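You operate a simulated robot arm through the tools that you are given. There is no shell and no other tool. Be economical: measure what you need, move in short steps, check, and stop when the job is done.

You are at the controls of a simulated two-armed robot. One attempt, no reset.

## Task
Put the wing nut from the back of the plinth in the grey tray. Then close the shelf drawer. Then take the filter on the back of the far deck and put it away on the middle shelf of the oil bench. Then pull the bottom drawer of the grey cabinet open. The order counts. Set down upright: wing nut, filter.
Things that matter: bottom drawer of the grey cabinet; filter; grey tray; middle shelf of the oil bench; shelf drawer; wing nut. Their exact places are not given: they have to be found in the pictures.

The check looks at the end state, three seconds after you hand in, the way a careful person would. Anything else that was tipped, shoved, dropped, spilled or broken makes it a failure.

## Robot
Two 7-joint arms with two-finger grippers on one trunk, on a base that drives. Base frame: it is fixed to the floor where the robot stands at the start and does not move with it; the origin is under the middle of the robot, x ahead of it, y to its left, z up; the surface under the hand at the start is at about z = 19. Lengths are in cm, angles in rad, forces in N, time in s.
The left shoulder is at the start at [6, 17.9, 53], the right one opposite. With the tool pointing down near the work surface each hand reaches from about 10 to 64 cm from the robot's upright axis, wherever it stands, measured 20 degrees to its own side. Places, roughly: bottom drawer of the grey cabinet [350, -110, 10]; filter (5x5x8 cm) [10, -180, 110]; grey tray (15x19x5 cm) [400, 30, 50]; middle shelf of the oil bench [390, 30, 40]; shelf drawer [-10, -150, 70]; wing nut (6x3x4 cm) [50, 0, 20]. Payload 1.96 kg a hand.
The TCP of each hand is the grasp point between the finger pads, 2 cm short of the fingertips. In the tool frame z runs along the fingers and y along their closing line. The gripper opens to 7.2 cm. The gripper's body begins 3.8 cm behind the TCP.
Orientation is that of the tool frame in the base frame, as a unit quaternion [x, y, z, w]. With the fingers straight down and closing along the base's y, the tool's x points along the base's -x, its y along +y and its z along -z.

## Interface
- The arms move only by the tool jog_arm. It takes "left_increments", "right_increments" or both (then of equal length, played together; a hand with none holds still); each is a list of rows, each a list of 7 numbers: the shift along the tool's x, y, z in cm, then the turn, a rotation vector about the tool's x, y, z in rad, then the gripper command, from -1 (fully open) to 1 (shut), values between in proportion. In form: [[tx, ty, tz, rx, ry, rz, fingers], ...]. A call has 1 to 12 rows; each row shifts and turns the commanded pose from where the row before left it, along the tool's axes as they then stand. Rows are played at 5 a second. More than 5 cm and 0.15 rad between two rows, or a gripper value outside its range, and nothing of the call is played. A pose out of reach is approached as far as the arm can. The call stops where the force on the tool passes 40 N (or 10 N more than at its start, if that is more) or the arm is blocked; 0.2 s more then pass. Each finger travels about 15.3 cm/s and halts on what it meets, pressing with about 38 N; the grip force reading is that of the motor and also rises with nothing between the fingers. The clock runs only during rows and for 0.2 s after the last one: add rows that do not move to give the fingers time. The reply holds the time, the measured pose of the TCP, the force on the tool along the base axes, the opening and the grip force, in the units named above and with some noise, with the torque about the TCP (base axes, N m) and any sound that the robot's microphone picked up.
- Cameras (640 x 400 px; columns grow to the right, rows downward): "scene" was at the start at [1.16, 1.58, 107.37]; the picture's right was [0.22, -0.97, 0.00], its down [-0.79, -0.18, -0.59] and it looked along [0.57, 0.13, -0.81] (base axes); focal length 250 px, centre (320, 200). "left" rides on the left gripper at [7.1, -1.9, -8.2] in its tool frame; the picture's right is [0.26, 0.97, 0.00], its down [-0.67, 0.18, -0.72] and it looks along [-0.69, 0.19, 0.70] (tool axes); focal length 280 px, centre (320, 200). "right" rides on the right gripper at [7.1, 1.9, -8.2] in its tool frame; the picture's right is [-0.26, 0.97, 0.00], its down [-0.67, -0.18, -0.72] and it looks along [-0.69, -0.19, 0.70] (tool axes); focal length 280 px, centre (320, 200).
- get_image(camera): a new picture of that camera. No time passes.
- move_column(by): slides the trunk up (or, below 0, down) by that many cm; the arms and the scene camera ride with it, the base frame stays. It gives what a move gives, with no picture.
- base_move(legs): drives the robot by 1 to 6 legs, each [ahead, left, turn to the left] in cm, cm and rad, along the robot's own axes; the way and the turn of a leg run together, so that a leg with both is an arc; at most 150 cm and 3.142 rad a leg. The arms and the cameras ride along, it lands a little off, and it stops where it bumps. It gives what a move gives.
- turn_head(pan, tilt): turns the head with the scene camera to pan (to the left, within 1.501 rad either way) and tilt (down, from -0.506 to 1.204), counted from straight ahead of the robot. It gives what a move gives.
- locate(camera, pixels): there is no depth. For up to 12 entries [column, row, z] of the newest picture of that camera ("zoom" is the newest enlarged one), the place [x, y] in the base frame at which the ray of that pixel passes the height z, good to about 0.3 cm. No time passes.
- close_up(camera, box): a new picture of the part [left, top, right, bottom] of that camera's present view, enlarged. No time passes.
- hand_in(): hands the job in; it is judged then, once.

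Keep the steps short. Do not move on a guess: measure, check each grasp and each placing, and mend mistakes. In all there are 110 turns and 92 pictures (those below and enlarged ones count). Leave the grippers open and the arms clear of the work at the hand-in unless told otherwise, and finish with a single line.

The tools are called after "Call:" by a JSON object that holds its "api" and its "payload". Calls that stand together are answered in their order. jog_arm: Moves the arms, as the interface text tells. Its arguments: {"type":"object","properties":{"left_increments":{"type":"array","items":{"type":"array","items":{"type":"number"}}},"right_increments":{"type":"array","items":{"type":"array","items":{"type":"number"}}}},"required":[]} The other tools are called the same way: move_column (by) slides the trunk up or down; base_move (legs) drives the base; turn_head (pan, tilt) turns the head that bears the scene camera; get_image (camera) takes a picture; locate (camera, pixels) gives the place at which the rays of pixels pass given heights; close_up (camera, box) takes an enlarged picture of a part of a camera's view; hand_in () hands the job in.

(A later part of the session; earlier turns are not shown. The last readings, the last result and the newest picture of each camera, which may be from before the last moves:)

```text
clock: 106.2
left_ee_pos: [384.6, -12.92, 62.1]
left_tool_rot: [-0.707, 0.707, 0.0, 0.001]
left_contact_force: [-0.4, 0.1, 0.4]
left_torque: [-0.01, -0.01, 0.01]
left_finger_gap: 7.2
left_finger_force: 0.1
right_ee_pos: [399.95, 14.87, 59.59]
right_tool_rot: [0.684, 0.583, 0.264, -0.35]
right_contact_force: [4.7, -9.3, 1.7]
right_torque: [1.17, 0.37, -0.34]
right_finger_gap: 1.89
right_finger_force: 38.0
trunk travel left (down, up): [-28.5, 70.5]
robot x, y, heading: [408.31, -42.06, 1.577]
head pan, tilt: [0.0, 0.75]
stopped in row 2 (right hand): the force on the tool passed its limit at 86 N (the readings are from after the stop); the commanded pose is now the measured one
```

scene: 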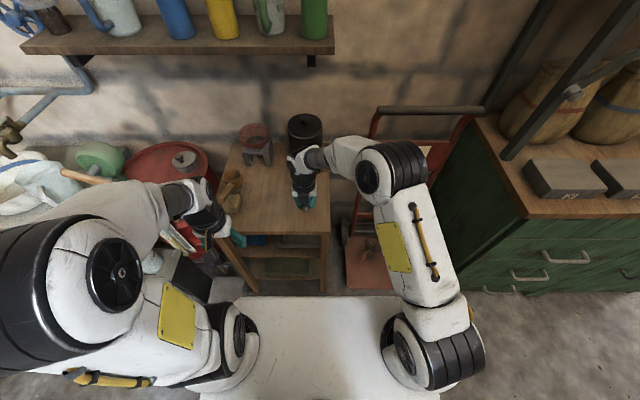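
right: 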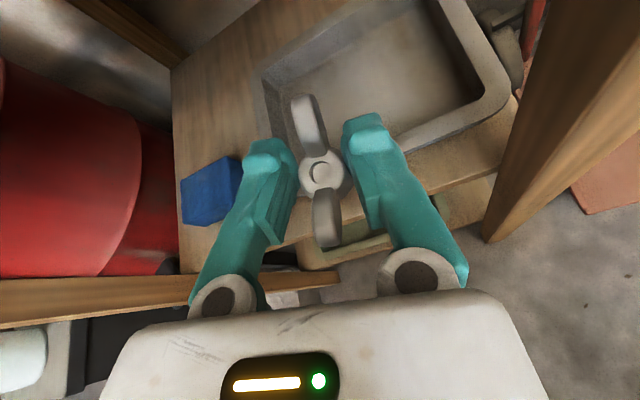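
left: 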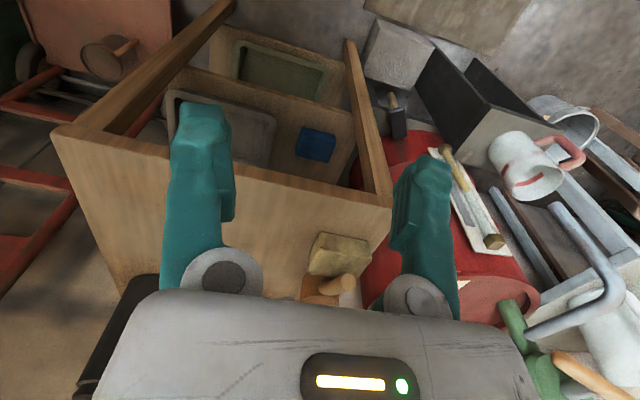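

The camera mount met the bench-top edge. Move away down and back.

Call:
{"api": "jog_arm", "payload": {"right_increments": [[-2.05, 0.37, -0.25, 0, 0, 0, 1], [-2.05, 0.37, -0.25, 0, 0, 0, 1], [-2.05, 0.37, 0.6, 0, 0, 0, 1], [0, 0, 0, 0, 0, 0, 1]]}}

Call:
{"api": "close_up", "payload": {"camera": "scene", "box": [190, 90, 430, 240]}}

```text
clock: 107.2
left_ee_pos: [384.5, -12.87, 62.04]
left_tool_rot: [-0.706, 0.708, 0.0, 0.001]
left_contact_force: [-0.5, 0.1, 0.3]
left_torque: [0.01, 0.01, -0.02]
left_finger_gap: 7.17
left_finger_force: 0.1
right_ee_pos: [399.73, 11.14, 54.6]
right_tool_rot: [0.684, 0.584, 0.263, -0.35]
right_contact_force: [-0.6, 1.2, -0.8]
right_torque: [-0.03, -0.04, 0.0]
right_finger_gap: 1.89
right_finger_force: 38.4
trunk travel left (down, up): [-28.5, 70.5]
robot x, y, heading: [408.66, -41.78, 1.575]
head pan, tilt: [0.0, 0.75]
```

```text
2.67 times, centred on (310, 165) of scene
```

zoom: 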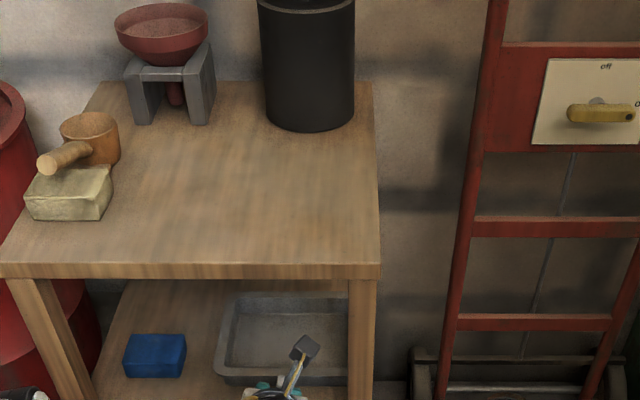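

Bench and items are undisturbed. Straighten the hand here and lower slightly.

Call:
{"api": "jog_arm", "payload": {"right_increments": [[0, 0, 0, 0, -0.04, -0.09, 1], [0, 0, 0, 0, -0.04, -0.09, 1], [-1.85, 0, 1.7, 0, 0, 0, 1], [0, 0, 0, 0, 0, 0, 1]]}}

Call:
{"api": "close_up", "payload": {"camera": "right", "box": [100, 0, 580, 300]}}

```text
clock: 108.2
left_ee_pos: [384.58, -12.78, 61.97]
left_tool_rot: [-0.706, 0.708, -0.001, 0.001]
left_contact_force: [-0.6, 0.2, 0.5]
left_torque: [0.02, 0.0, 0.0]
left_finger_gap: 7.18
left_finger_force: 0.1
right_ee_pos: [399.64, 11.36, 51.88]
right_tool_rot: [0.638, 0.657, 0.266, -0.302]
right_contact_force: [0.3, -0.1, -1.7]
right_torque: [0.01, 0.01, 0.0]
right_finger_gap: 1.87
right_finger_force: 38.3
trunk travel left (down, up): [-28.5, 70.5]
robot x, y, heading: [408.34, -41.79, 1.571]
head pan, tilt: [0.0, 0.75]
```

```text
1.33 times, centred on (340, 150) of right
```

zoom: 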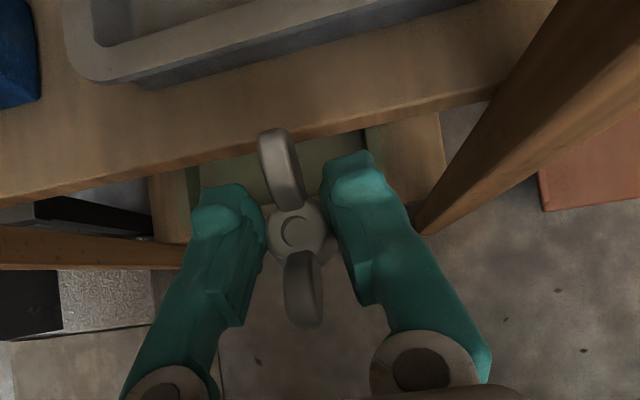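

Call:
{"api": "locate", "payload": {"camera": "zoom", "pixels": [[380, 115, 41], [380, 115, 43], [250, 62, 46], [250, 62, 48], [65, 60, 46], [65, 60, 48], [250, 75, 41], [250, 75, 43]]}}

```text
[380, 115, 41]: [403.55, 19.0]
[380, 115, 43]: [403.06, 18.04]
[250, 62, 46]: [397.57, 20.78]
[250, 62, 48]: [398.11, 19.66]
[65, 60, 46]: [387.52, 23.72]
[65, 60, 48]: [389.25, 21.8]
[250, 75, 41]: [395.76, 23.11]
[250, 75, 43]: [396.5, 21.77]
```

Shelf z≈44, tray rim z≈48.5, front rim y≈20.8. Go forward above the rim to y≈24.

Call:
{"api": "jog_arm", "payload": {"right_increments": [[2.3, 0, 2.15, 0, 0, 0, 1], [2.3, 0, 2.15, 0, 0, 0, 1], [2.3, 0, 2.2, 0, 0, 0, 1], [2.25, 0, 2.2, 0, 0, 0, 1], [0, 0, 0, 0, 0, 0, 1]]}}

Call:
{"api": "close_up", "payload": {"camera": "right", "box": [100, 0, 580, 300]}}

```text
clock: 109.4
left_ee_pos: [384.47, -12.79, 61.91]
left_tool_rot: [-0.707, 0.707, -0.001, 0.0]
left_contact_force: [-1.0, -0.3, 0.6]
left_torque: [0.0, -0.01, -0.02]
left_finger_gap: 7.2
left_finger_force: 0.1
right_ee_pos: [399.4, 24.26, 52.93]
right_tool_rot: [0.639, 0.657, 0.265, -0.301]
right_contact_force: [-0.2, 0.5, -1.2]
right_torque: [-0.01, -0.01, -0.04]
right_finger_gap: 1.9
right_finger_force: 38.0
trunk travel left (down, up): [-28.5, 70.5]
robot x, y, heading: [408.27, -42.13, 1.581]
head pan, tilt: [0.0, 0.75]
```

```text
1.33 times, centred on (340, 150) of right
```

zoom: 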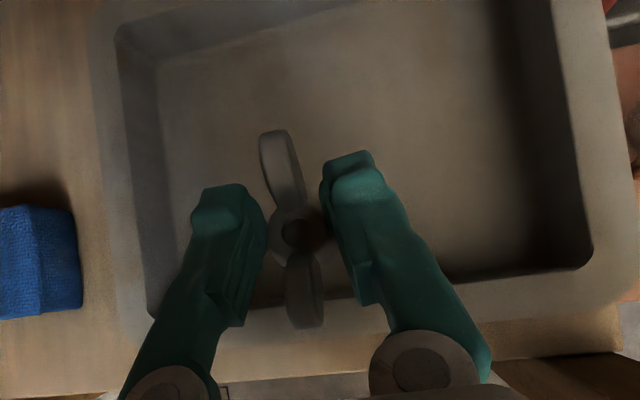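

Well over the tray. Advance along the fingers 4.2 cm, then down 1.5.

Call:
{"api": "jog_arm", "payload": {"right_increments": [[0, 0, 2.1, 0, 0, 0, 1], [0, 0, 2.1, 0, 0, 0, 1], [-0.55, 0, 0.5, 0, 0, 0, 1], [-0.55, 0, 0.5, 0, 0, 0, 1], [0, 0, 0, 0, 0, 0, 1]]}}

Call:
{"api": "close_up", "payload": {"camera": "right", "box": [160, 40, 480, 240]}}

```text
clock: 110.6
left_ee_pos: [384.49, -12.75, 62.02]
left_tool_rot: [-0.707, 0.708, -0.001, 0.001]
left_contact_force: [0.3, -0.5, 0.0]
left_torque: [0.02, -0.01, -0.01]
left_finger_gap: 7.18
left_finger_force: 0.2
right_ee_pos: [399.02, 26.97, 48.55]
right_tool_rot: [0.638, 0.657, 0.266, -0.302]
right_contact_force: [0.1, -0.2, -0.4]
right_torque: [-0.02, 0.01, 0.02]
right_finger_gap: 1.84
right_finger_force: 37.8
trunk travel left (down, up): [-28.5, 70.5]
robot x, y, heading: [408.15, -42.42, 1.575]
head pan, tilt: [0.0, 0.75]
```

```text
2.00 times, centred on (320, 140) of right
```

zoom: 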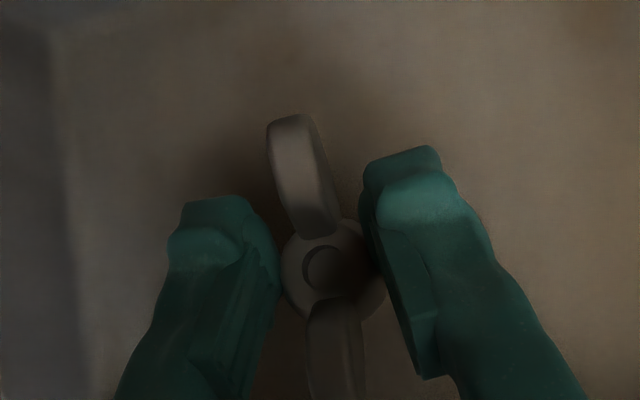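

Inside the tray. Lower in small steps till contact.

Call:
{"api": "jog_arm", "payload": {"right_increments": [[-0.36, 0, 0.34, 0, 0, 0, 1], [-0.36, 0, 0.34, 0, 0, 0, 1], [0, 0, 0, 0, 0, 0, 1]]}}

```text
clock: 111.4
left_ee_pos: [384.52, -12.8, 62.08]
left_tool_rot: [-0.707, 0.708, 0.0, 0.0]
left_contact_force: [-0.3, 0.6, 0.0]
left_torque: [-0.01, 0.01, 0.0]
left_finger_gap: 7.19
left_finger_force: 0.1
right_ee_pos: [398.85, 27.0, 47.49]
right_tool_rot: [0.639, 0.656, 0.265, -0.302]
right_contact_force: [-0.5, 1.0, -0.7]
right_torque: [-0.02, -0.02, 0.01]
right_finger_gap: 1.88
right_finger_force: 37.6
trunk travel left (down, up): [-28.5, 70.5]
robot x, y, heading: [408.27, -41.77, 1.579]
head pan, tilt: [0.0, 0.75]
```

Call:
{"api": "jog_arm", "payload": {"right_increments": [[-0.3, 0, 0.28, 0, 0, 0, 1], [-0.22, 0, 0.2, 0, 0, 0, 1], [0, 0, 0, 0, 0, 0, 1]]}}

```text
clock: 112.2
left_ee_pos: [384.56, -12.77, 62.11]
left_tool_rot: [-0.706, 0.708, 0.0, 0.002]
left_contact_force: [-0.2, 0.7, 0.4]
left_torque: [0.0, 0.02, -0.06]
left_finger_gap: 7.24
left_finger_force: 0.0
right_ee_pos: [398.86, 27.05, 47.0]
right_tool_rot: [0.638, 0.655, 0.268, -0.302]
right_contact_force: [1.4, 1.3, 8.5]
right_torque: [0.1, -0.11, 0.01]
right_finger_gap: 1.84
right_finger_force: 38.1
trunk travel left (down, up): [-28.5, 70.5]
robot x, y, heading: [408.43, -41.58, 1.575]
head pan, tilt: [0.0, 0.75]
```

Contact (8.5 N). Open and check before retreating.

Call:
{"api": "jog_arm", "payload": {"right_increments": [[0, 0, 0, 0, 0, 0, 0.4], [0, 0, 0, 0, 0, 0, 0], [0, 0, 0, 0, 0, 0, -1], [0, 0, 0, 0, 0, 0, -1], [0.15, 0, -2, 0, 0, 0, -1], [0.15, 0, -3, 0, 0, 0, -1], [0, 0, 0, 0, 0, 0, -1]]}}

Call:
{"api": "close_up", "payload": {"camera": "right", "box": [160, 0, 480, 200]}}

```text
clock: 113.8
left_ee_pos: [384.57, -12.76, 61.95]
left_tool_rot: [-0.707, 0.708, 0.0, 0.001]
left_contact_force: [-0.3, -0.3, 0.3]
left_torque: [0.03, 0.01, 0.02]
left_finger_gap: 7.19
left_finger_force: 0.1
right_ee_pos: [399.2, 23.63, 50.24]
right_tool_rot: [0.639, 0.656, 0.266, -0.301]
right_contact_force: [0.2, 0.0, 0.4]
right_torque: [0.0, -0.03, 0.02]
right_finger_gap: 7.22
right_finger_force: 0.0
trunk travel left (down, up): [-28.5, 70.5]
robot x, y, heading: [408.7, -42.14, 1.576]
head pan, tilt: [0.0, 0.75]
```

```text
2.00 times, centred on (320, 100) of right
```

zoom: 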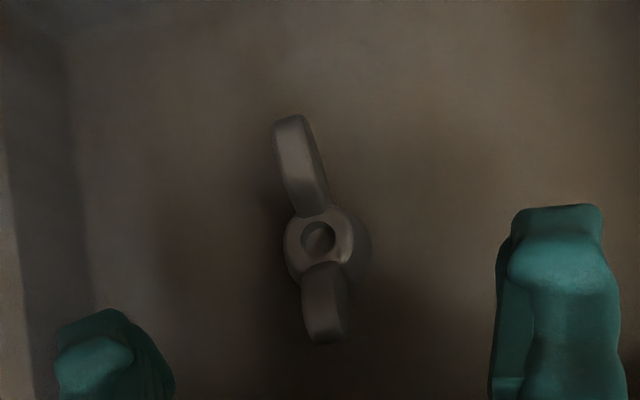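

The wing nut stands upright in the tray. Withdraw: up 2, straight back, then raise the trunk.

Call:
{"api": "jog_arm", "payload": {"right_increments": [[1.45, 0, -1.38, 0, 0, 0, -1], [-2.4, 0, -2.5, 0, 0, 0, -1], [-2.4, 0, -2.5, 0, 0, 0, -1], [-2.4, 0, -2.5, 0, 0, 0, -1], [-2.3, 0, -2.4, 0, 0, 0, -1], [0, 0, 0, 0, 0, 0, -1]]}}

Call:
{"api": "move_column", "payload": {"by": 38}}

```text
clock: 115.2
left_ee_pos: [384.48, -12.71, 62.02]
left_tool_rot: [-0.706, 0.708, 0.0, 0.001]
left_contact_force: [-1.0, 0.3, 0.0]
left_torque: [-0.03, 0.02, 0.0]
left_finger_gap: 7.2
left_finger_force: 0.0
right_ee_pos: [399.63, 9.86, 52.25]
right_tool_rot: [0.639, 0.656, 0.266, -0.301]
right_contact_force: [0.2, -0.1, -0.3]
right_torque: [0.0, -0.02, 0.01]
right_finger_gap: 7.21
right_finger_force: 0.1
trunk travel left (down, up): [-28.5, 70.5]
robot x, y, heading: [408.55, -41.51, 1.577]
head pan, tilt: [0.0, 0.75]
```

```text
clock: 118.9
left_ee_pos: [384.53, -12.75, 100.06]
left_tool_rot: [-0.706, 0.708, -0.001, 0.0]
left_contact_force: [-0.4, 0.3, 0.0]
left_torque: [0.03, -0.01, 0.02]
left_finger_gap: 7.19
left_finger_force: 0.0
right_ee_pos: [399.62, 9.87, 90.18]
right_tool_rot: [0.639, 0.656, 0.266, -0.3]
right_contact_force: [0.3, -0.4, 0.0]
right_torque: [0.03, -0.02, 0.0]
right_finger_gap: 7.2
right_finger_force: 0.1
trunk travel left (down, up): [-66.5, 32.5]
robot x, y, heading: [408.32, -41.29, 1.575]
head pan, tilt: [0.0, 0.75]
```

Untilt the right hand and pull it in close for driving (keep its roll).

Call:
{"api": "jog_arm", "payload": {"right_increments": [[0, 0, 0, 0, -0.135, 0, -1], [0, 0, 0, 0, -0.135, 0, -1], [0, 0, 0, 0, -0.135, 0, -1], [0, 0, 0, 0, -0.135, 0, -1], [0, 0, 0, 0, -0.135, 0, -1], [0, 0, 0, 0, -0.135, 0, -1], [-3.5, 2.5, 0, 0, 0, 0, -1], [-3.5, 2.5, 0, 0, 0, 0, -1], [-3.5, 2.5, 0, 0, 0, 0, -1], [-3.5, 2.5, 0, 0, 0, 0, -1], [-3, 0, 0, 0, 0, 0, -1], [0, 0, 0, 0, 0, 0, -1]]}}

Call:
{"api": "base_move", "payload": {"legs": [[11, -3, 0], [0, 0, -1.57]]}}

```text
clock: 121.5
left_ee_pos: [384.64, -12.72, 100.03]
left_tool_rot: [-0.707, 0.708, -0.001, 0.0]
left_contact_force: [0.0, 0.0, 0.5]
left_torque: [-0.03, -0.01, -0.03]
left_finger_gap: 7.18
left_finger_force: 0.1
right_ee_pos: [410.55, -6.57, 89.79]
right_tool_rot: [0.692, 0.722, -0.007, -0.017]
right_contact_force: [0.0, 0.3, 0.5]
right_torque: [-0.03, -0.04, -0.01]
right_finger_gap: 7.22
right_finger_force: 0.0
trunk travel left (down, up): [-66.5, 32.5]
robot x, y, heading: [408.55, -41.99, 1.578]
head pan, tilt: [0.0, 0.75]
```

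```text
clock: 126.7
left_ee_pos: [442.12, -8.66, 99.95]
left_tool_rot: [0.03, 1.0, 0.0, 0.0]
left_contact_force: [-0.6, 0.5, -0.1]
left_torque: [0.02, 0.03, 0.0]
left_finger_gap: 7.22
left_finger_force: 0.0
right_ee_pos: [446.76, -34.99, 89.87]
right_tool_rot: [1.0, -0.008, 0.008, -0.017]
right_contact_force: [-0.6, -0.9, 0.0]
right_torque: [0.0, 0.04, 0.02]
right_finger_gap: 7.2
right_finger_force: 0.1
trunk travel left (down, up): [-66.5, 32.5]
robot x, y, heading: [411.27, -30.84, -0.051]
head pan, tilt: [0.0, 0.75]
```

Drive back the way I came, in reverse.

Call:
{"api": "base_move", "payload": {"legs": [[0, -21, 0.05], [-75, 0, 0], [-68, -24, 0], [-68, -25, 0]]}}

```text
clock: 139.0
left_ee_pos: [229.97, -77.25, 99.96]
left_tool_rot: [-0.004, 1.0, -0.001, 0.001]
left_contact_force: [-1.0, -0.4, -0.2]
left_torque: [0.01, 0.0, -0.02]
left_finger_gap: 7.2
left_finger_force: 0.1
right_ee_pos: [236.31, -103.24, 89.83]
right_tool_rot: [0.999, 0.027, 0.007, -0.018]
right_contact_force: [0.3, -0.1, 0.5]
right_torque: [0.03, 0.01, 0.0]
right_finger_gap: 7.21
right_finger_force: 0.0
trunk travel left (down, up): [-66.5, 32.5]
robot x, y, heading: [200.82, -101.14, 0.013]
head pan, tilt: [0.0, 0.75]
```

Call:
{"api": "base_move", "payload": {"legs": [[-60, -1, -0.013], [-110, -3, 0], [-40, 14, 0]]}}

Call:
{"api": "turn_head", "payload": {"pan": -1.5, "tilt": 0.5}}

Call:
{"api": "get_image", "payload": {"camera": "scene"}}

```text
clock: 149.8
left_ee_pos: [20.93, -68.14, 99.92]
left_tool_rot: [-0.002, 1.0, -0.001, 0.0]
left_contact_force: [0.7, -0.2, 0.2]
left_torque: [0.01, 0.02, -0.02]
left_finger_gap: 7.21
left_finger_force: 0.0
right_ee_pos: [27.19, -94.08, 89.81]
right_tool_rot: [1.0, 0.023, 0.008, -0.018]
right_contact_force: [0.1, -0.4, -0.3]
right_torque: [0.0, 0.01, 0.01]
right_finger_gap: 7.18
right_finger_force: 0.1
trunk travel left (down, up): [-66.5, 32.5]
robot x, y, heading: [-8.25, -92.27, 0.01]
head pan, tilt: [0.0, 0.75]
```

```text
clock: 151.4
left_ee_pos: [21.05, -68.12, 100.0]
left_tool_rot: [-0.002, 1.0, 0.0, 0.0]
left_contact_force: [-0.1, 1.1, -0.2]
left_torque: [0.01, 0.0, -0.02]
left_finger_gap: 7.22
left_finger_force: 0.1
right_ee_pos: [27.23, -94.04, 89.76]
right_tool_rot: [1.0, 0.023, 0.007, -0.018]
right_contact_force: [-0.1, 0.1, 0.3]
right_torque: [-0.01, 0.0, -0.05]
right_finger_gap: 7.17
right_finger_force: 0.0
trunk travel left (down, up): [-66.5, 32.5]
robot x, y, heading: [-8.04, -92.46, 0.008]
head pan, tilt: [-1.499, 0.499]
```

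```text
26 pictures are left
```

scene: 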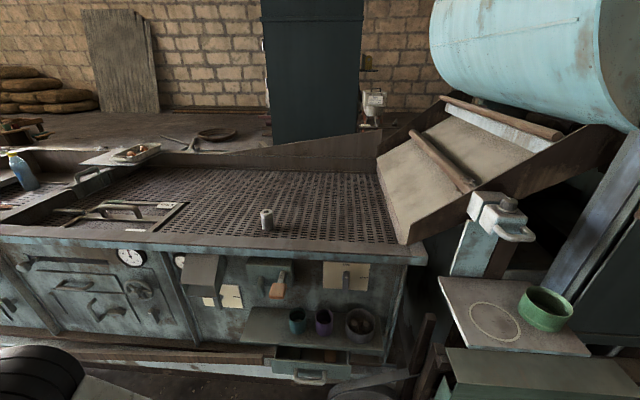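

Filter candidate: white cylinder at (267,217) on the sieve deck; the open shelf drawer is at (308,365). Zoom and measure.

Call:
{"api": "close_up", "payload": {"camera": "scene", "box": [180, 160, 420, 310]}}

Call:
{"api": "locate", "payload": {"camera": "scene", "pixels": [[267, 228, 105], [267, 228, 100], [267, 212, 113], [405, 250, 108], [308, 350, 75], [308, 380, 65], [325, 350, 75], [275, 362, 72]]}}

```text
2.67 times, centred on (300, 235) of scene
```

zoom: 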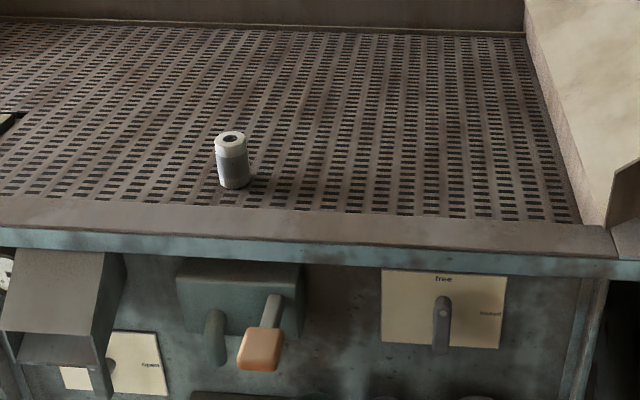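

```text
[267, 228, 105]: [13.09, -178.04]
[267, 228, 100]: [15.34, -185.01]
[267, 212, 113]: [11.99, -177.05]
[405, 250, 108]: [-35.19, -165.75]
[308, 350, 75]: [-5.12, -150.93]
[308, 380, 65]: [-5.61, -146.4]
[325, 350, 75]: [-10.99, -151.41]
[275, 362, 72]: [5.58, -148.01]
```

Filter at about (13,−178). Turn to face the machine.

Call:
{"api": "base_move", "payload": {"legs": [[0, 0, -1.578]]}}

Call:
{"api": "turn_head", "payload": {"pan": 0.0, "tilt": 0.75}}

Call:
{"api": "get_image", "payload": {"camera": "scene"}}

```text
clock: 155.6
left_ee_pos: [16.25, -121.13, 99.96]
left_tool_rot: [0.703, 0.711, 0.0, -0.001]
left_contact_force: [0.0, 0.5, 0.3]
left_torque: [0.02, 0.02, -0.03]
left_finger_gap: 7.19
left_finger_force: 0.0
right_ee_pos: [-9.72, -127.63, 89.78]
right_tool_rot: [0.726, -0.688, 0.018, -0.008]
right_contact_force: [0.9, 0.3, 0.1]
right_torque: [0.02, -0.03, 0.02]
right_finger_gap: 7.19
right_finger_force: 0.0
trunk travel left (down, up): [-66.5, 32.5]
robot x, y, heading: [-8.3, -91.99, -1.554]
head pan, tilt: [-1.499, 0.499]
```

```text
clock: 157.2
left_ee_pos: [16.24, -121.11, 99.98]
left_tool_rot: [0.704, 0.71, -0.001, 0.0]
left_contact_force: [0.7, 0.4, 0.2]
left_torque: [-0.02, 0.0, 0.0]
left_finger_gap: 7.18
left_finger_force: 0.1
right_ee_pos: [-9.76, -127.61, 89.78]
right_tool_rot: [0.726, -0.687, 0.018, -0.007]
right_contact_force: [-0.5, 0.3, 0.0]
right_torque: [0.01, -0.02, -0.02]
right_finger_gap: 7.23
right_finger_force: 0.1
trunk travel left (down, up): [-66.5, 32.5]
robot x, y, heading: [-8.11, -92.41, -1.555]
head pan, tilt: [0.0, 0.75]
```

```text
24 pictures are left
```

scene: 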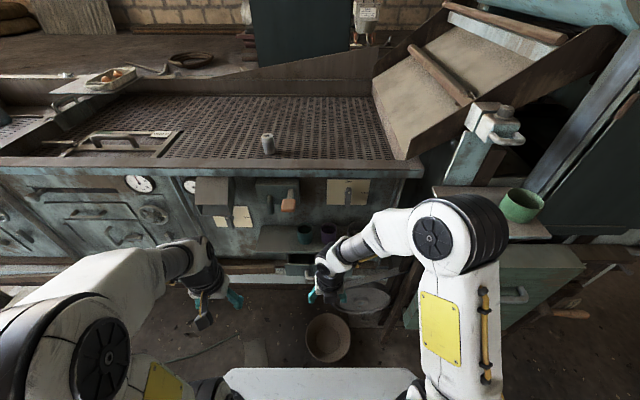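

Call:
{"api": "close_up", "payload": {"camera": "scene", "box": [230, 190, 390, 290]}}

```text
4.00 times, centred on (310, 240) of scene
```

zoom: 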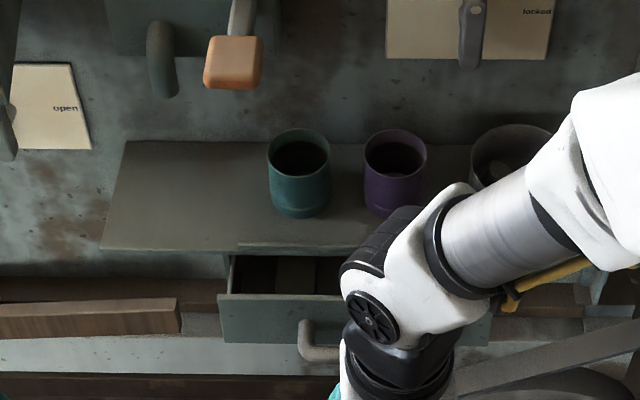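

Call:
{"api": "locate", "payload": {"camera": "zoom", "pixels": [[219, 297, 69.8], [490, 320, 66], [280, 343, 61.7], [318, 345, 64], [110, 250, 72.7], [230, 250, 72.7], [240, 262, 70]]}}

```text
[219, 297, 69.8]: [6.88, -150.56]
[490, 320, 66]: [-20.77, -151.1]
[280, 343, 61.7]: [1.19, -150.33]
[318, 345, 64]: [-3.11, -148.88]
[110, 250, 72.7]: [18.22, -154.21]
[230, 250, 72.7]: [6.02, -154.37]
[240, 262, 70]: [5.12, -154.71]
```

Drawer front: y≈−150, z 62–70, x −20…7; shelf edge above at z≈73. Back off 10 cm, lower the trunk, move the right hand aside, and shape the left hand into a closed, forward-pointing pusher.

Call:
{"api": "base_move", "payload": {"legs": [[-10, 0, -0.015]]}}

Call:
{"api": "move_column", "payload": {"by": -22}}

Call:
{"api": "jog_arm", "payload": {"right_increments": [[0, 4, 0, 0, 0, 0, -1], [0, 4, 0, 0, 0, 0, -1], [0, 4, 0, 0, 0, 0, -1], [0, 0, 0, 0, 0, 0, -1], [0, 0, 0, 0, 0, 0, -1], [0, 0, 0, 0, 0, 0, -1], [0, 0, 0, 0, 0, 0, -1], [0, 0, 0, 0, 0, 0, -1], [0, 0, 0, 0, 0, 0, -1], [0, 0, 0, 0, 0, 0, -1], [0, 0, 0, 0, 0, 0, -1], [0, 0, 0, 0, 0, 0, -1]], "left_increments": [[-4, 0, 0, 0, 0, 0, 1], [-4, 0, 0, 0, 0, 0, 1], [-4, 0, 0, 0, -0.14, 0, 1], [0, 0, 0, 0, -0.14, 0, 1], [0, 0, 0, 0, -0.14, 0, 1], [0, 0, 0, 0, -0.14, 0, 1], [0, 0, 0, 0, -0.14, 0, 1], [0, 0, 0, 0, -0.14, 0, 1], [0, 0, 0, 0, -0.14, 0, 1], [0, 0, 0, 0, -0.14, 0, 1], [0, 0, 0, 0, -0.14, 0, 1], [0, 0, 0, 0, 0, 0, 1]]}}

```text
clock: 158.4
left_ee_pos: [15.64, -111.47, 100.1]
left_tool_rot: [0.708, 0.706, -0.001, 0.0]
left_contact_force: [0.8, 0.8, 0.5]
left_torque: [-0.01, 0.0, 0.01]
left_finger_gap: 7.18
left_finger_force: 0.0
right_ee_pos: [-10.39, -117.67, 89.8]
right_tool_rot: [0.721, -0.693, 0.019, -0.007]
right_contact_force: [0.5, 0.6, -0.4]
right_torque: [0.02, -0.01, 0.0]
right_finger_gap: 7.22
right_finger_force: 0.2
trunk travel left (down, up): [-66.5, 32.5]
robot x, y, heading: [-8.13, -82.53, -1.567]
head pan, tilt: [0.0, 0.75]
```

```text
clock: 160.7
left_ee_pos: [15.69, -111.55, 77.92]
left_tool_rot: [0.708, 0.706, -0.001, 0.0]
left_contact_force: [-0.6, -0.7, -0.6]
left_torque: [-0.02, 0.01, 0.01]
left_finger_gap: 7.2
left_finger_force: 0.0
right_ee_pos: [-10.29, -117.69, 67.74]
right_tool_rot: [0.721, -0.693, 0.017, -0.008]
right_contact_force: [-0.2, 0.2, -0.7]
right_torque: [0.0, 0.03, 0.02]
right_finger_gap: 7.19
right_finger_force: 0.0
trunk travel left (down, up): [-44.5, 54.5]
robot x, y, heading: [-8.3, -82.15, -1.568]
head pan, tilt: [0.0, 0.75]
```

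```text
clock: 163.3
left_ee_pos: [15.5, -127.04, 77.66]
left_tool_rot: [0.61, 0.606, -0.383, 0.339]
left_contact_force: [0.0, 0.2, -0.2]
left_torque: [-0.03, 0.01, -0.02]
left_finger_gap: 0.0
left_finger_force: 29.6
left hand out of reach, approached as far as the arm can: row 7, 8, 9, 10, 11
right_ee_pos: [-22.53, -117.93, 67.44]
right_tool_rot: [0.721, -0.693, 0.018, -0.007]
right_contact_force: [-0.2, 0.1, -0.2]
right_torque: [-0.01, -0.01, 0.01]
right_finger_gap: 7.18
right_finger_force: 0.0
trunk travel left (down, up): [-44.5, 54.5]
robot x, y, heading: [-8.29, -82.38, -1.572]
head pan, tilt: [0.0, 0.75]
```

Call:
{"api": "jog_arm", "payload": {"left_increments": [[0.76, -3.1, 2.75, 0, 0, 0, 1], [0.76, -3.1, 2.75, 0, 0, 0, 1], [0.76, -3.1, 2.75, 0, 0, 0, 1], [0.76, -3.1, 2.75, 0, 0, 0, 1], [0.76, -3.1, 2.75, 0, 0, 0, 1], [0.76, -3.1, 2.75, 0, 0, 0, 1], [0.76, -3.1, 2.75, 0, 0, 0, 1], [0, 0, 0, 0, 0, 0, 1]]}}

Call:
{"api": "get_image", "payload": {"camera": "scene"}}

```text
clock: 165.3
left_ee_pos: [-11.1, -141.33, 69.4]
left_tool_rot: [0.587, 0.617, -0.428, 0.304]
left_contact_force: [-0.2, 0.0, -0.3]
left_torque: [0.01, 0.01, -0.06]
left_finger_gap: 0.02
left_finger_force: 29.6
left hand out of reach, approached as far as the arm can: row 3
right_ee_pos: [-22.41, -118.08, 67.37]
right_tool_rot: [0.72, -0.693, 0.018, -0.006]
right_contact_force: [-0.7, 0.1, 0.3]
right_torque: [0.02, 0.02, -0.02]
right_finger_gap: 7.21
right_finger_force: 0.1
trunk travel left (down, up): [-44.5, 54.5]
robot x, y, heading: [-8.18, -82.14, -1.569]
head pan, tilt: [0.0, 0.75]
stopped in row 8 (left hand): the arm was blocked; the commanded pose is now the measured one
```

```text
22 pictures are left
```

scene: 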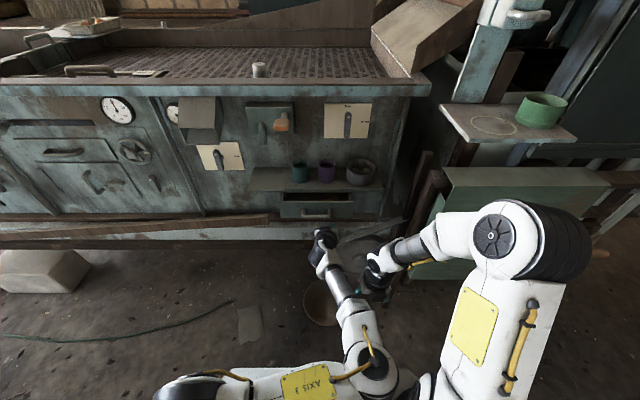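

The hand is right before the drawer (tips ≈ (−11,−143,68.5)); the arm can go no further, so I'll push by driving. Lower the trunk 3 cm and drive ahead 6 cm.

Call:
{"api": "move_column", "payload": {"by": -2.5}}

Call:
{"api": "base_move", "payload": {"legs": [[6, 2, 0]]}}

Call:
{"api": "close_up", "payload": {"camera": "scene", "box": [230, 140, 420, 260]}}

```text
clock: 166.0
left_ee_pos: [-11.26, -141.31, 66.8]
left_tool_rot: [0.587, 0.616, -0.428, 0.304]
left_contact_force: [-0.3, 0.3, -0.5]
left_torque: [0.01, -0.02, 0.04]
left_finger_gap: 0.01
left_finger_force: 30.0
right_ee_pos: [-22.5, -118.03, 64.8]
right_tool_rot: [0.721, -0.693, 0.018, -0.007]
right_contact_force: [0.4, 0.4, -0.2]
right_torque: [-0.01, 0.0, 0.02]
right_finger_gap: 7.21
right_finger_force: 0.1
trunk travel left (down, up): [-42.0, 57.0]
robot x, y, heading: [-8.36, -82.38, -1.574]
head pan, tilt: [0.0, 0.75]
```

```text
clock: 167.0
left_ee_pos: [-9.15, -147.5, 66.81]
left_tool_rot: [0.587, 0.617, -0.427, 0.303]
left_contact_force: [-0.5, 0.6, 0.1]
left_torque: [0.02, 0.02, 0.02]
left_finger_gap: 0.01
left_finger_force: 29.5
right_ee_pos: [-20.45, -124.08, 64.73]
right_tool_rot: [0.72, -0.693, 0.018, -0.007]
right_contact_force: [0.2, -0.2, -0.1]
right_torque: [0.02, 0.01, 0.03]
right_finger_gap: 7.19
right_finger_force: 0.1
trunk travel left (down, up): [-42.0, 57.0]
robot x, y, heading: [-6.03, -88.09, -1.571]
head pan, tilt: [0.0, 0.75]
```

```text
3.33 times, centred on (325, 200) of scene
```

zoom: 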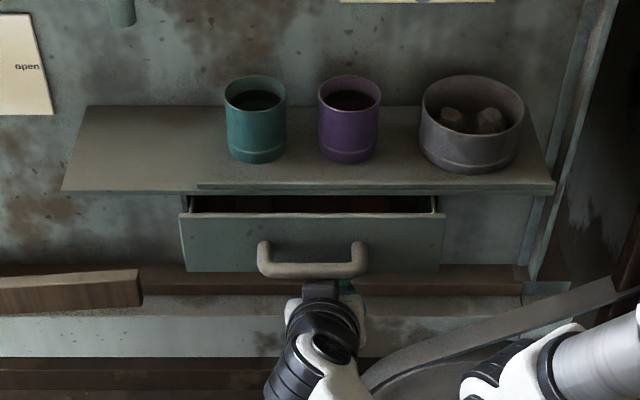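

No contact yet; tips look just under the handle. Advance 2 cm and read the force.

Call:
{"api": "base_move", "payload": {"legs": [[2, 0, 0]]}}

Call:
{"api": "base_move", "payload": {"legs": [[2, 0, 0]]}}

Call:
{"api": "close_up", "payload": {"camera": "scene", "box": [260, 150, 390, 250]}}

```text
clock: 167.8
left_ee_pos: [-9.11, -149.52, 66.81]
left_tool_rot: [0.586, 0.618, -0.427, 0.305]
left_contact_force: [0.0, -0.5, 0.7]
left_torque: [0.0, -0.01, 0.02]
left_finger_gap: 0.0
left_finger_force: 29.4
right_ee_pos: [-20.47, -126.14, 64.88]
right_tool_rot: [0.721, -0.692, 0.017, -0.007]
right_contact_force: [0.3, 1.1, 0.5]
right_torque: [0.01, -0.03, 0.01]
right_finger_gap: 7.2
right_finger_force: 0.1
trunk travel left (down, up): [-42.0, 57.0]
robot x, y, heading: [-6.15, -90.21, -1.568]
head pan, tilt: [0.0, 0.75]
```

```text
clock: 168.6
left_ee_pos: [-9.07, -150.39, 66.7]
left_tool_rot: [0.586, 0.619, -0.425, 0.303]
left_contact_force: [-0.3, 0.4, -0.1]
left_torque: [-0.02, -0.02, -0.02]
left_finger_gap: 0.0
left_finger_force: 30.0
right_ee_pos: [-20.43, -127.09, 64.85]
right_tool_rot: [0.721, -0.692, 0.018, -0.007]
right_contact_force: [0.2, 0.5, 0.0]
right_torque: [0.02, -0.02, -0.01]
right_finger_gap: 7.21
right_finger_force: 0.0
trunk travel left (down, up): [-42.0, 57.0]
robot x, y, heading: [-5.98, -91.41, -1.568]
head pan, tilt: [0.0, 0.75]
stopped in leg 1: the force on the tool passed its limit at 56 N (the readings are from after the stop); the commanded pose is now the measured one
```

```text
4.00 times, centred on (325, 200) of scene
```

zoom: 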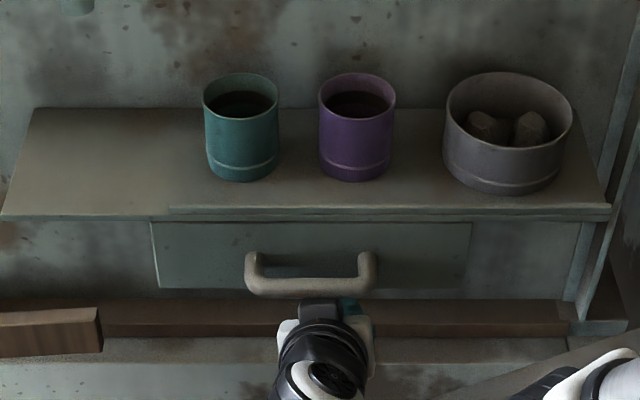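

Force peaked at 56 N and the drawer interior is no longer visible. Check the face position.

Call:
{"api": "locate", "payload": {"camera": "zoom", "pixels": [[200, 224, 69.8], [200, 288, 61.7], [300, 213, 72.7], [310, 288, 66]]}}

Call:
{"api": "base_move", "payload": {"legs": [[1.5, 0, 0]]}}

```text
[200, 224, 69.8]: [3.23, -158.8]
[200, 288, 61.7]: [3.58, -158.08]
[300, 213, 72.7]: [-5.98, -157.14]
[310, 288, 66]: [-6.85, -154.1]
```

```text
clock: 169.4
left_ee_pos: [-9.21, -150.77, 66.26]
left_tool_rot: [0.589, 0.619, -0.424, 0.301]
left_contact_force: [-0.7, 0.0, -0.3]
left_torque: [0.02, -0.03, 0.0]
left_finger_gap: 0.0
left_finger_force: 29.4
right_ee_pos: [-20.4, -127.6, 64.81]
right_tool_rot: [0.721, -0.693, 0.018, -0.007]
right_contact_force: [-0.2, -0.1, -0.2]
right_torque: [0.01, 0.01, -0.01]
right_finger_gap: 7.2
right_finger_force: 0.1
trunk travel left (down, up): [-42.0, 57.0]
robot x, y, heading: [-6.16, -91.89, -1.564]
head pan, tilt: [0.0, 0.75]
stopped in leg 1: the force on the tool passed its limit at 59 N (the readings are from after the stop); the commanded pose is now the measured one
```

Again blocked at 59 N. Back off and inspect the drawer.

Call:
{"api": "base_move", "payload": {"legs": [[-14, 0, 0]]}}

Call:
{"api": "close_up", "payload": {"camera": "scene", "box": [250, 140, 390, 240]}}

```text
clock: 170.7
left_ee_pos: [-9.28, -136.34, 66.37]
left_tool_rot: [0.589, 0.618, -0.424, 0.301]
left_contact_force: [0.1, 0.7, 0.4]
left_torque: [-0.01, 0.0, 0.03]
left_finger_gap: 0.0
left_finger_force: 28.8
right_ee_pos: [-20.49, -113.29, 64.85]
right_tool_rot: [0.72, -0.693, 0.018, -0.006]
right_contact_force: [-0.2, 0.0, -0.2]
right_torque: [-0.07, 0.0, 0.0]
right_finger_gap: 7.23
right_finger_force: 0.1
trunk travel left (down, up): [-42.0, 57.0]
robot x, y, heading: [-6.03, -77.57, -1.573]
head pan, tilt: [0.0, 0.75]
```

```text
4.00 times, centred on (320, 190) of scene
```

zoom: 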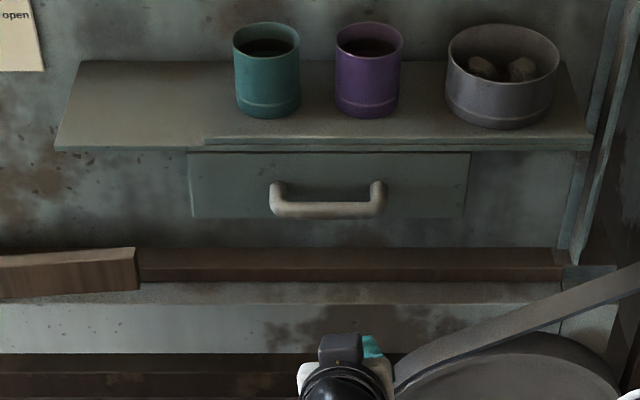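

The drawer sits under the shelf edge, fully in (solid stop twice). Next the filter: the left hand suits both the deck and the shelf. Raise the trunk and bring the left hand back to its own side.

Call:
{"api": "move_column", "payload": {"by": 40}}

Call:
{"api": "jog_arm", "payload": {"left_increments": [[0, 3, -3, 0, 0.1, 0, 1], [0, 3, -3, 0, 0.12, 0, -1], [0, 3, -2, 0, 0.12, 0, -1], [0, 3, 0, 0, 0.12, 0, -1], [0, 3, 0, 0, 0, 0, -1], [0, 3, 0, 0, 0, 0, -1], [0, 2, 0, 0, 0, 0, -1], [0, 0, 0, 0, 0, 0, -1]]}}

```text
clock: 174.5
left_ee_pos: [-9.15, -136.42, 106.3]
left_tool_rot: [0.589, 0.619, -0.424, 0.3]
left_contact_force: [-0.4, 0.0, 0.0]
left_torque: [0.01, -0.03, 0.0]
left_finger_gap: 0.03
left_finger_force: 29.7
right_ee_pos: [-20.45, -113.16, 104.78]
right_tool_rot: [0.721, -0.693, 0.018, -0.007]
right_contact_force: [0.4, -0.7, -0.2]
right_torque: [0.0, 0.01, 0.01]
right_finger_gap: 7.19
right_finger_force: 0.2
trunk travel left (down, up): [-82.0, 17.0]
robot x, y, heading: [-6.21, -77.75, -1.571]
head pan, tilt: [0.0, 0.75]
```

```text
clock: 176.3
left_ee_pos: [11.62, -131.27, 107.4]
left_tool_rot: [0.671, 0.671, -0.278, 0.152]
left_contact_force: [0.4, 0.6, 0.6]
left_torque: [-0.01, 0.02, -0.02]
left_finger_gap: 7.18
left_finger_force: 0.0
right_ee_pos: [-20.48, -113.27, 104.79]
right_tool_rot: [0.72, -0.694, 0.018, -0.007]
right_contact_force: [-1.1, -1.5, -0.8]
right_torque: [-0.04, 0.01, 0.0]
right_finger_gap: 7.21
right_finger_force: 0.0
trunk travel left (down, up): [-82.0, 17.0]
robot x, y, heading: [-6.45, -77.64, -1.571]
head pan, tilt: [0.0, 0.75]
```

Straighten the left hand, raise a bit more, and drive around the floor bowl (x −25…0, y −131…−156) to a spot left of it, angled toward the filter.

Call:
{"api": "move_column", "payload": {"by": 12}}

Call:
{"api": "jog_arm", "payload": {"left_increments": [[0, 0, 0, -0.07, 0, 0.049, -1], [0, 0, 0, -0.07, -0.05, 0.049, -1], [0, 0, 0, 0, 0, 0, -1]]}}

Call:
{"api": "base_move", "payload": {"legs": [[0, 33, 0], [0, 0, -0.31], [24, 8.5, 0]]}}

Call:
{"api": "get_image", "payload": {"camera": "left"}}

```text
clock: 177.8
left_ee_pos: [11.68, -131.26, 119.45]
left_tool_rot: [0.67, 0.671, -0.278, 0.151]
left_contact_force: [-0.1, -0.8, 0.0]
left_torque: [-0.01, 0.01, -0.02]
left_finger_gap: 7.22
left_finger_force: 0.0
right_ee_pos: [-20.43, -113.25, 116.83]
right_tool_rot: [0.72, -0.693, 0.017, -0.008]
right_contact_force: [0.0, 0.2, -0.4]
right_torque: [-0.03, 0.03, -0.02]
right_finger_gap: 7.2
right_finger_force: 0.1
trunk travel left (down, up): [-94.0, 5.0]
robot x, y, heading: [-6.23, -77.49, -1.569]
head pan, tilt: [0.0, 0.75]
```

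```text
clock: 178.6
left_ee_pos: [11.7, -131.26, 119.37]
left_tool_rot: [0.684, 0.65, -0.24, 0.227]
left_contact_force: [-0.8, -0.3, -0.3]
left_torque: [0.02, 0.04, 0.03]
left_finger_gap: 7.21
left_finger_force: 0.0
right_ee_pos: [-20.28, -113.12, 116.8]
right_tool_rot: [0.72, -0.693, 0.018, -0.007]
right_contact_force: [0.0, 0.2, -0.1]
right_torque: [-0.04, -0.01, 0.02]
right_finger_gap: 7.21
right_finger_force: 0.1
trunk travel left (down, up): [-94.0, 5.0]
robot x, y, heading: [-6.01, -77.72, -1.574]
head pan, tilt: [0.0, 0.75]
```

```text
clock: 181.1
left_ee_pos: [45.16, -129.37, 119.51]
left_tool_rot: [0.642, 0.691, -0.226, 0.243]
left_contact_force: [0.4, -0.2, -0.2]
left_torque: [0.0, 0.01, 0.01]
left_finger_gap: 7.22
left_finger_force: 0.0
right_ee_pos: [11.11, -115.52, 116.9]
right_tool_rot: [0.761, -0.648, 0.017, -0.006]
right_contact_force: [0.6, 0.6, -0.3]
right_torque: [-0.03, 0.02, -0.02]
right_finger_gap: 7.21
right_finger_force: 0.1
trunk travel left (down, up): [-94.0, 5.0]
robot x, y, heading: [20.31, -78.52, -1.448]
head pan, tilt: [0.0, 0.75]
stopped in leg 2: the robot was blocked; the commanded pose is now the measured one
```

```text
18 pictures are left
```

left: 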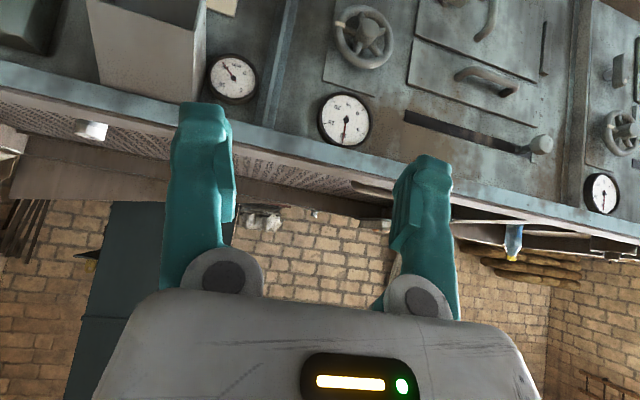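

Blocked: my rear-left side met the small table beside the plinth. Check it.

Call:
{"api": "turn_head", "payload": {"pan": 1.5, "tilt": 0.75}}

Call:
{"api": "get_image", "payload": {"camera": "scene"}}

```text
clock: 182.7
left_ee_pos: [44.96, -129.56, 119.31]
left_tool_rot: [0.643, 0.691, -0.225, 0.242]
left_contact_force: [0.2, 0.0, 0.3]
left_torque: [0.01, -0.01, 0.02]
left_finger_gap: 7.18
left_finger_force: 0.1
right_ee_pos: [10.84, -115.66, 116.83]
right_tool_rot: [0.761, -0.648, 0.018, -0.009]
right_contact_force: [0.1, 0.6, 0.2]
right_torque: [-0.03, 0.01, 0.05]
right_finger_gap: 7.2
right_finger_force: 0.1
trunk travel left (down, up): [-94.0, 5.0]
robot x, y, heading: [20.74, -78.59, -1.452]
head pan, tilt: [1.499, 0.75]
```

```text
17 pictures are left
```

scene: 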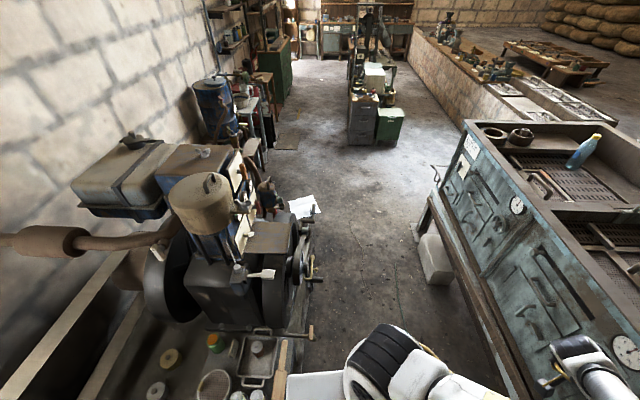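

Table items look undisturbed. Move off to the right, square up, and go to (10,−107), where the base clears the bowl.

Call:
{"api": "base_move", "payload": {"legs": [[4, -14, 0], [0, 0, -0.13], [22, 0, 0]]}}

Call:
{"api": "turn_head", "payload": {"pan": 0.0, "tilt": 0.9}}

Call:
{"api": "get_image", "payload": {"camera": "scene"}}

```text
clock: 185.9
left_ee_pos: [25.07, -160.15, 119.48]
left_tool_rot: [0.685, 0.649, -0.241, 0.228]
left_contact_force: [-0.7, 0.3, -0.4]
left_torque: [0.03, -0.03, 0.01]
left_finger_gap: 7.22
left_finger_force: 0.1
right_ee_pos: [-7.07, -142.21, 116.88]
right_tool_rot: [0.72, -0.694, 0.018, -0.006]
right_contact_force: [0.1, -0.9, -1.2]
right_torque: [-0.04, -0.02, 0.01]
right_finger_gap: 7.19
right_finger_force: 0.1
trunk travel left (down, up): [-94.0, 5.0]
robot x, y, heading: [7.6, -106.44, -1.571]
head pan, tilt: [1.499, 0.75]
```

```text
clock: 187.5
left_ee_pos: [25.12, -160.26, 119.31]
left_tool_rot: [0.684, 0.65, -0.24, 0.228]
left_contact_force: [-0.3, -0.1, 0.6]
left_torque: [-0.02, -0.01, -0.04]
left_finger_gap: 7.2
left_finger_force: 0.2
right_ee_pos: [-7.01, -142.42, 116.84]
right_tool_rot: [0.72, -0.693, 0.017, -0.008]
right_contact_force: [-0.3, -0.4, 0.6]
right_torque: [0.0, 0.01, 0.0]
right_finger_gap: 7.18
right_finger_force: 0.0
trunk travel left (down, up): [-94.0, 5.0]
robot x, y, heading: [7.32, -106.44, -1.579]
head pan, tilt: [0.0, 0.901]
```

```text
16 pictures are left
```

scene: 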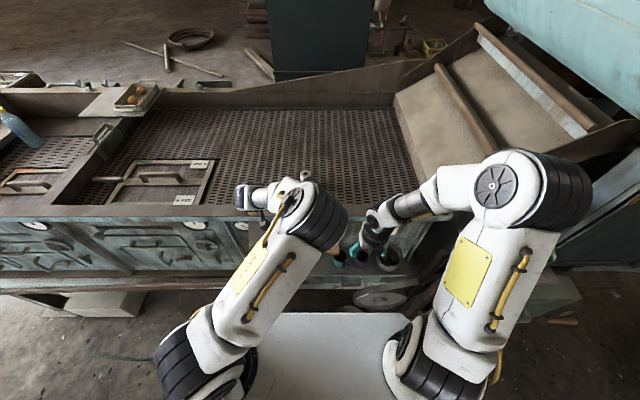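

Left arm hides the filter in this view; bring the left hand over behind it at safe height and use its camera.

Call:
{"api": "jog_arm", "payload": {"left_increments": [[-1.4, -3.1, 0.8, 0, 0, 0, -1], [-1.4, -3.1, 0.8, 0, 0, 0, -1], [-1.4, -3.1, 0.8, 0, 0, 0, -1], [-1.4, -3.1, 0.8, 0, 0, 0, -1], [0, 0, 0, 0, 0, 0, -1]]}}

Call:
{"api": "get_image", "payload": {"camera": "left"}}

```text
clock: 188.7
left_ee_pos: [11.76, -166.07, 120.11]
left_tool_rot: [0.683, 0.65, -0.241, 0.228]
left_contact_force: [0.0, 0.2, 0.1]
left_torque: [0.03, 0.0, -0.02]
left_finger_gap: 7.22
left_finger_force: 0.1
right_ee_pos: [-6.95, -142.47, 116.76]
right_tool_rot: [0.72, -0.694, 0.019, -0.007]
right_contact_force: [0.3, -0.5, 0.2]
right_torque: [0.03, -0.02, 0.0]
right_finger_gap: 7.21
right_finger_force: 0.0
trunk travel left (down, up): [-94.0, 5.0]
robot x, y, heading: [7.3, -106.87, -1.576]
head pan, tilt: [0.0, 0.901]
```

```text
15 pictures are left
```

left: 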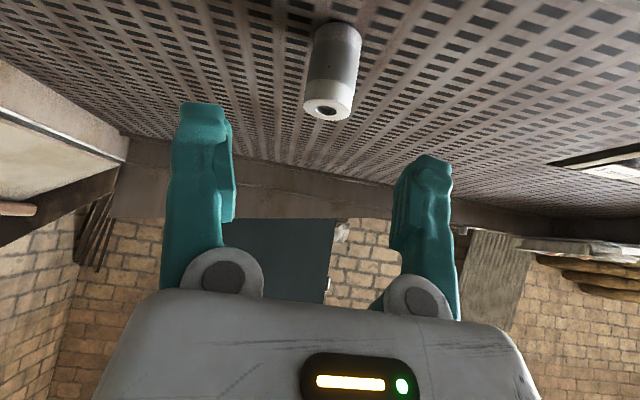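

Filter seen: top (328,107), base (340,30). Locate.

Call:
{"api": "locate", "payload": {"camera": "left", "pixels": [[328, 107, 114.5], [328, 107, 113], [328, 107, 116], [340, 30, 106.5], [340, 30, 105], [340, 30, 108]]}}

```text
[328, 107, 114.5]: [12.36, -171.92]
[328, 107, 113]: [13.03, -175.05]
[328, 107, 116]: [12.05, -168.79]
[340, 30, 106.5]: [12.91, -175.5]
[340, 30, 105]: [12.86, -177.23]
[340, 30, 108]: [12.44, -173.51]
```

Filter ≈ (12.9,−178.7), standing z 103.5–111.5. Go to the pre-grasp 8 cm back along the fingers.

Call:
{"api": "jog_arm", "payload": {"left_increments": [[-1.25, 0.85, 4.15, 0, 0, 0, -1], [-1.25, 0.85, 4.15, 0, 0, 0, -1], [0, 0, 0, 0, 0, 0, -1]]}}

Call:
{"api": "get_image", "payload": {"camera": "left"}}

```text
clock: 189.5
left_ee_pos: [13.21, -173.04, 115.17]
left_tool_rot: [0.684, 0.65, -0.24, 0.228]
left_contact_force: [0.3, 0.2, -0.1]
left_torque: [0.0, 0.01, -0.01]
left_finger_gap: 7.2
left_finger_force: 0.0
right_ee_pos: [-7.08, -142.29, 116.87]
right_tool_rot: [0.72, -0.694, 0.018, -0.006]
right_contact_force: [0.0, 1.1, -0.1]
right_torque: [-0.02, -0.04, 0.04]
right_finger_gap: 7.17
right_finger_force: 0.1
trunk travel left (down, up): [-94.0, 5.0]
robot x, y, heading: [7.17, -106.65, -1.577]
head pan, tilt: [0.0, 0.901]
```

```text
14 pictures are left
```

left: 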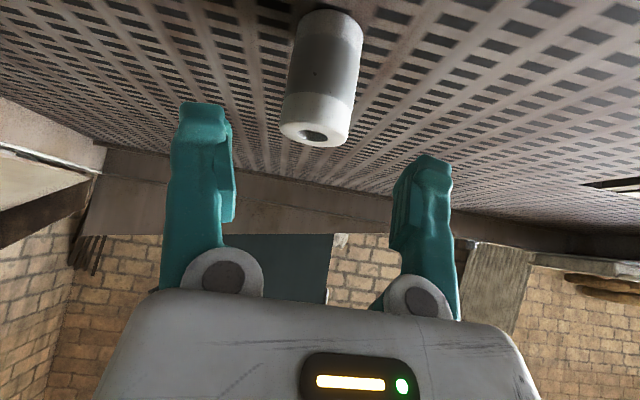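

Call:
{"api": "locate", "payload": {"camera": "left", "pixels": [[314, 133, 111.5], [314, 133, 113], [333, 22, 103.5], [333, 22, 105], [325, 75, 107.5]]}}

```text
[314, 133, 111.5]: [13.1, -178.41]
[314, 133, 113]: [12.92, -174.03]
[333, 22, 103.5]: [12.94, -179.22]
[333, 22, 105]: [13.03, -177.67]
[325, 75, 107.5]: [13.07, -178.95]
```

Consistent. Advance 8.1 cm along the fingers and close.

Call:
{"api": "jog_arm", "payload": {"left_increments": [[-0.1, 0, 2.7, 0, 0, 0, -1], [-0.1, 0, 2.7, 0, 0, 0, -1], [-0.1, 0.1, 2.7, 0, 0, 0, -1], [0, 0, 0, 0, 0, 0, -1], [0, 0, 0, 0, 0, 0, -0.1], [0, 0, 0, 0, 0, 0, 0.6], [0, 0, 0, 0, 0, 0, 1], [0, 0, 0, 0, 0, 0, 1]]}}

Call:
{"api": "get_image", "payload": {"camera": "left"}}

```text
clock: 191.3
left_ee_pos: [13.46, -178.82, 109.39]
left_tool_rot: [0.685, 0.65, -0.239, 0.228]
left_contact_force: [0.4, 0.0, 1.0]
left_torque: [-0.03, -0.02, 0.02]
left_finger_gap: 4.26
left_finger_force: 38.2
right_ee_pos: [-6.98, -142.47, 116.84]
right_tool_rot: [0.72, -0.694, 0.017, -0.007]
right_contact_force: [-0.1, 1.3, -1.1]
right_torque: [-0.04, 0.02, 0.0]
right_finger_gap: 7.17
right_finger_force: 0.2
trunk travel left (down, up): [-94.0, 5.0]
robot x, y, heading: [7.49, -106.85, -1.578]
head pan, tilt: [0.0, 0.901]
```

```text
13 pictures are left
```

left: 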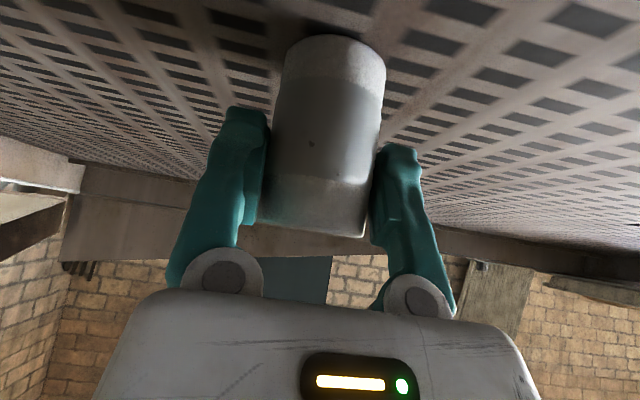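

Gripped (4.26 cm). Lift 8 cm, then pull back toward me.

Call:
{"api": "jog_arm", "payload": {"left_increments": [[-1.25, 0, -1.55, 0, 0, 0, 1], [-2.0, 0, -2.4, 0, 0, 0, 1], [-1.8, 0, -2.3, 0, 0, 0, 1], [2.4, 0, -1.9, 0, 0, 0, 1], [2.4, 0, -1.9, 0, 0, 0, 1], [2.4, 0.5, -1.9, 0, 0, 0, 1], [2.4, 1, -1.9, 0, 0, 0, 1], [2.4, 1, -1.9, 0, 0, 0, 1], [2, 1, -1.6, 0, 0, 0, 1], [0, 0, 0, 0, 0, 0, 1]]}}

Call:
{"api": "base_move", "payload": {"legs": [[-16, 0, 0]]}}

```text
clock: 193.5
left_ee_pos: [18.08, -161.0, 117.14]
left_tool_rot: [0.684, 0.65, -0.24, 0.227]
left_contact_force: [-0.7, 0.3, -1.6]
left_torque: [0.04, -0.01, -0.03]
left_finger_gap: 4.24
left_finger_force: 38.0
right_ee_pos: [-6.92, -142.54, 116.69]
right_tool_rot: [0.72, -0.694, 0.018, -0.007]
right_contact_force: [0.2, 0.1, -0.2]
right_torque: [-0.01, 0.01, 0.01]
right_finger_gap: 7.21
right_finger_force: 0.2
trunk travel left (down, up): [-94.0, 5.0]
robot x, y, heading: [7.27, -106.53, -1.58]
head pan, tilt: [0.0, 0.901]
```

```text
clock: 195.0
left_ee_pos: [18.3, -145.17, 117.01]
left_tool_rot: [0.683, 0.652, -0.238, 0.228]
left_contact_force: [-0.2, -1.5, -1.0]
left_torque: [0.01, -0.02, -0.03]
left_finger_gap: 4.24
left_finger_force: 37.8
right_ee_pos: [-6.68, -126.58, 116.72]
right_tool_rot: [0.721, -0.693, 0.017, -0.008]
right_contact_force: [0.2, 1.0, -0.1]
right_torque: [0.01, -0.02, 0.01]
right_finger_gap: 7.18
right_finger_force: 0.1
trunk travel left (down, up): [-94.0, 5.0]
robot x, y, heading: [7.42, -90.32, -1.575]
head pan, tilt: [0.0, 0.901]
```

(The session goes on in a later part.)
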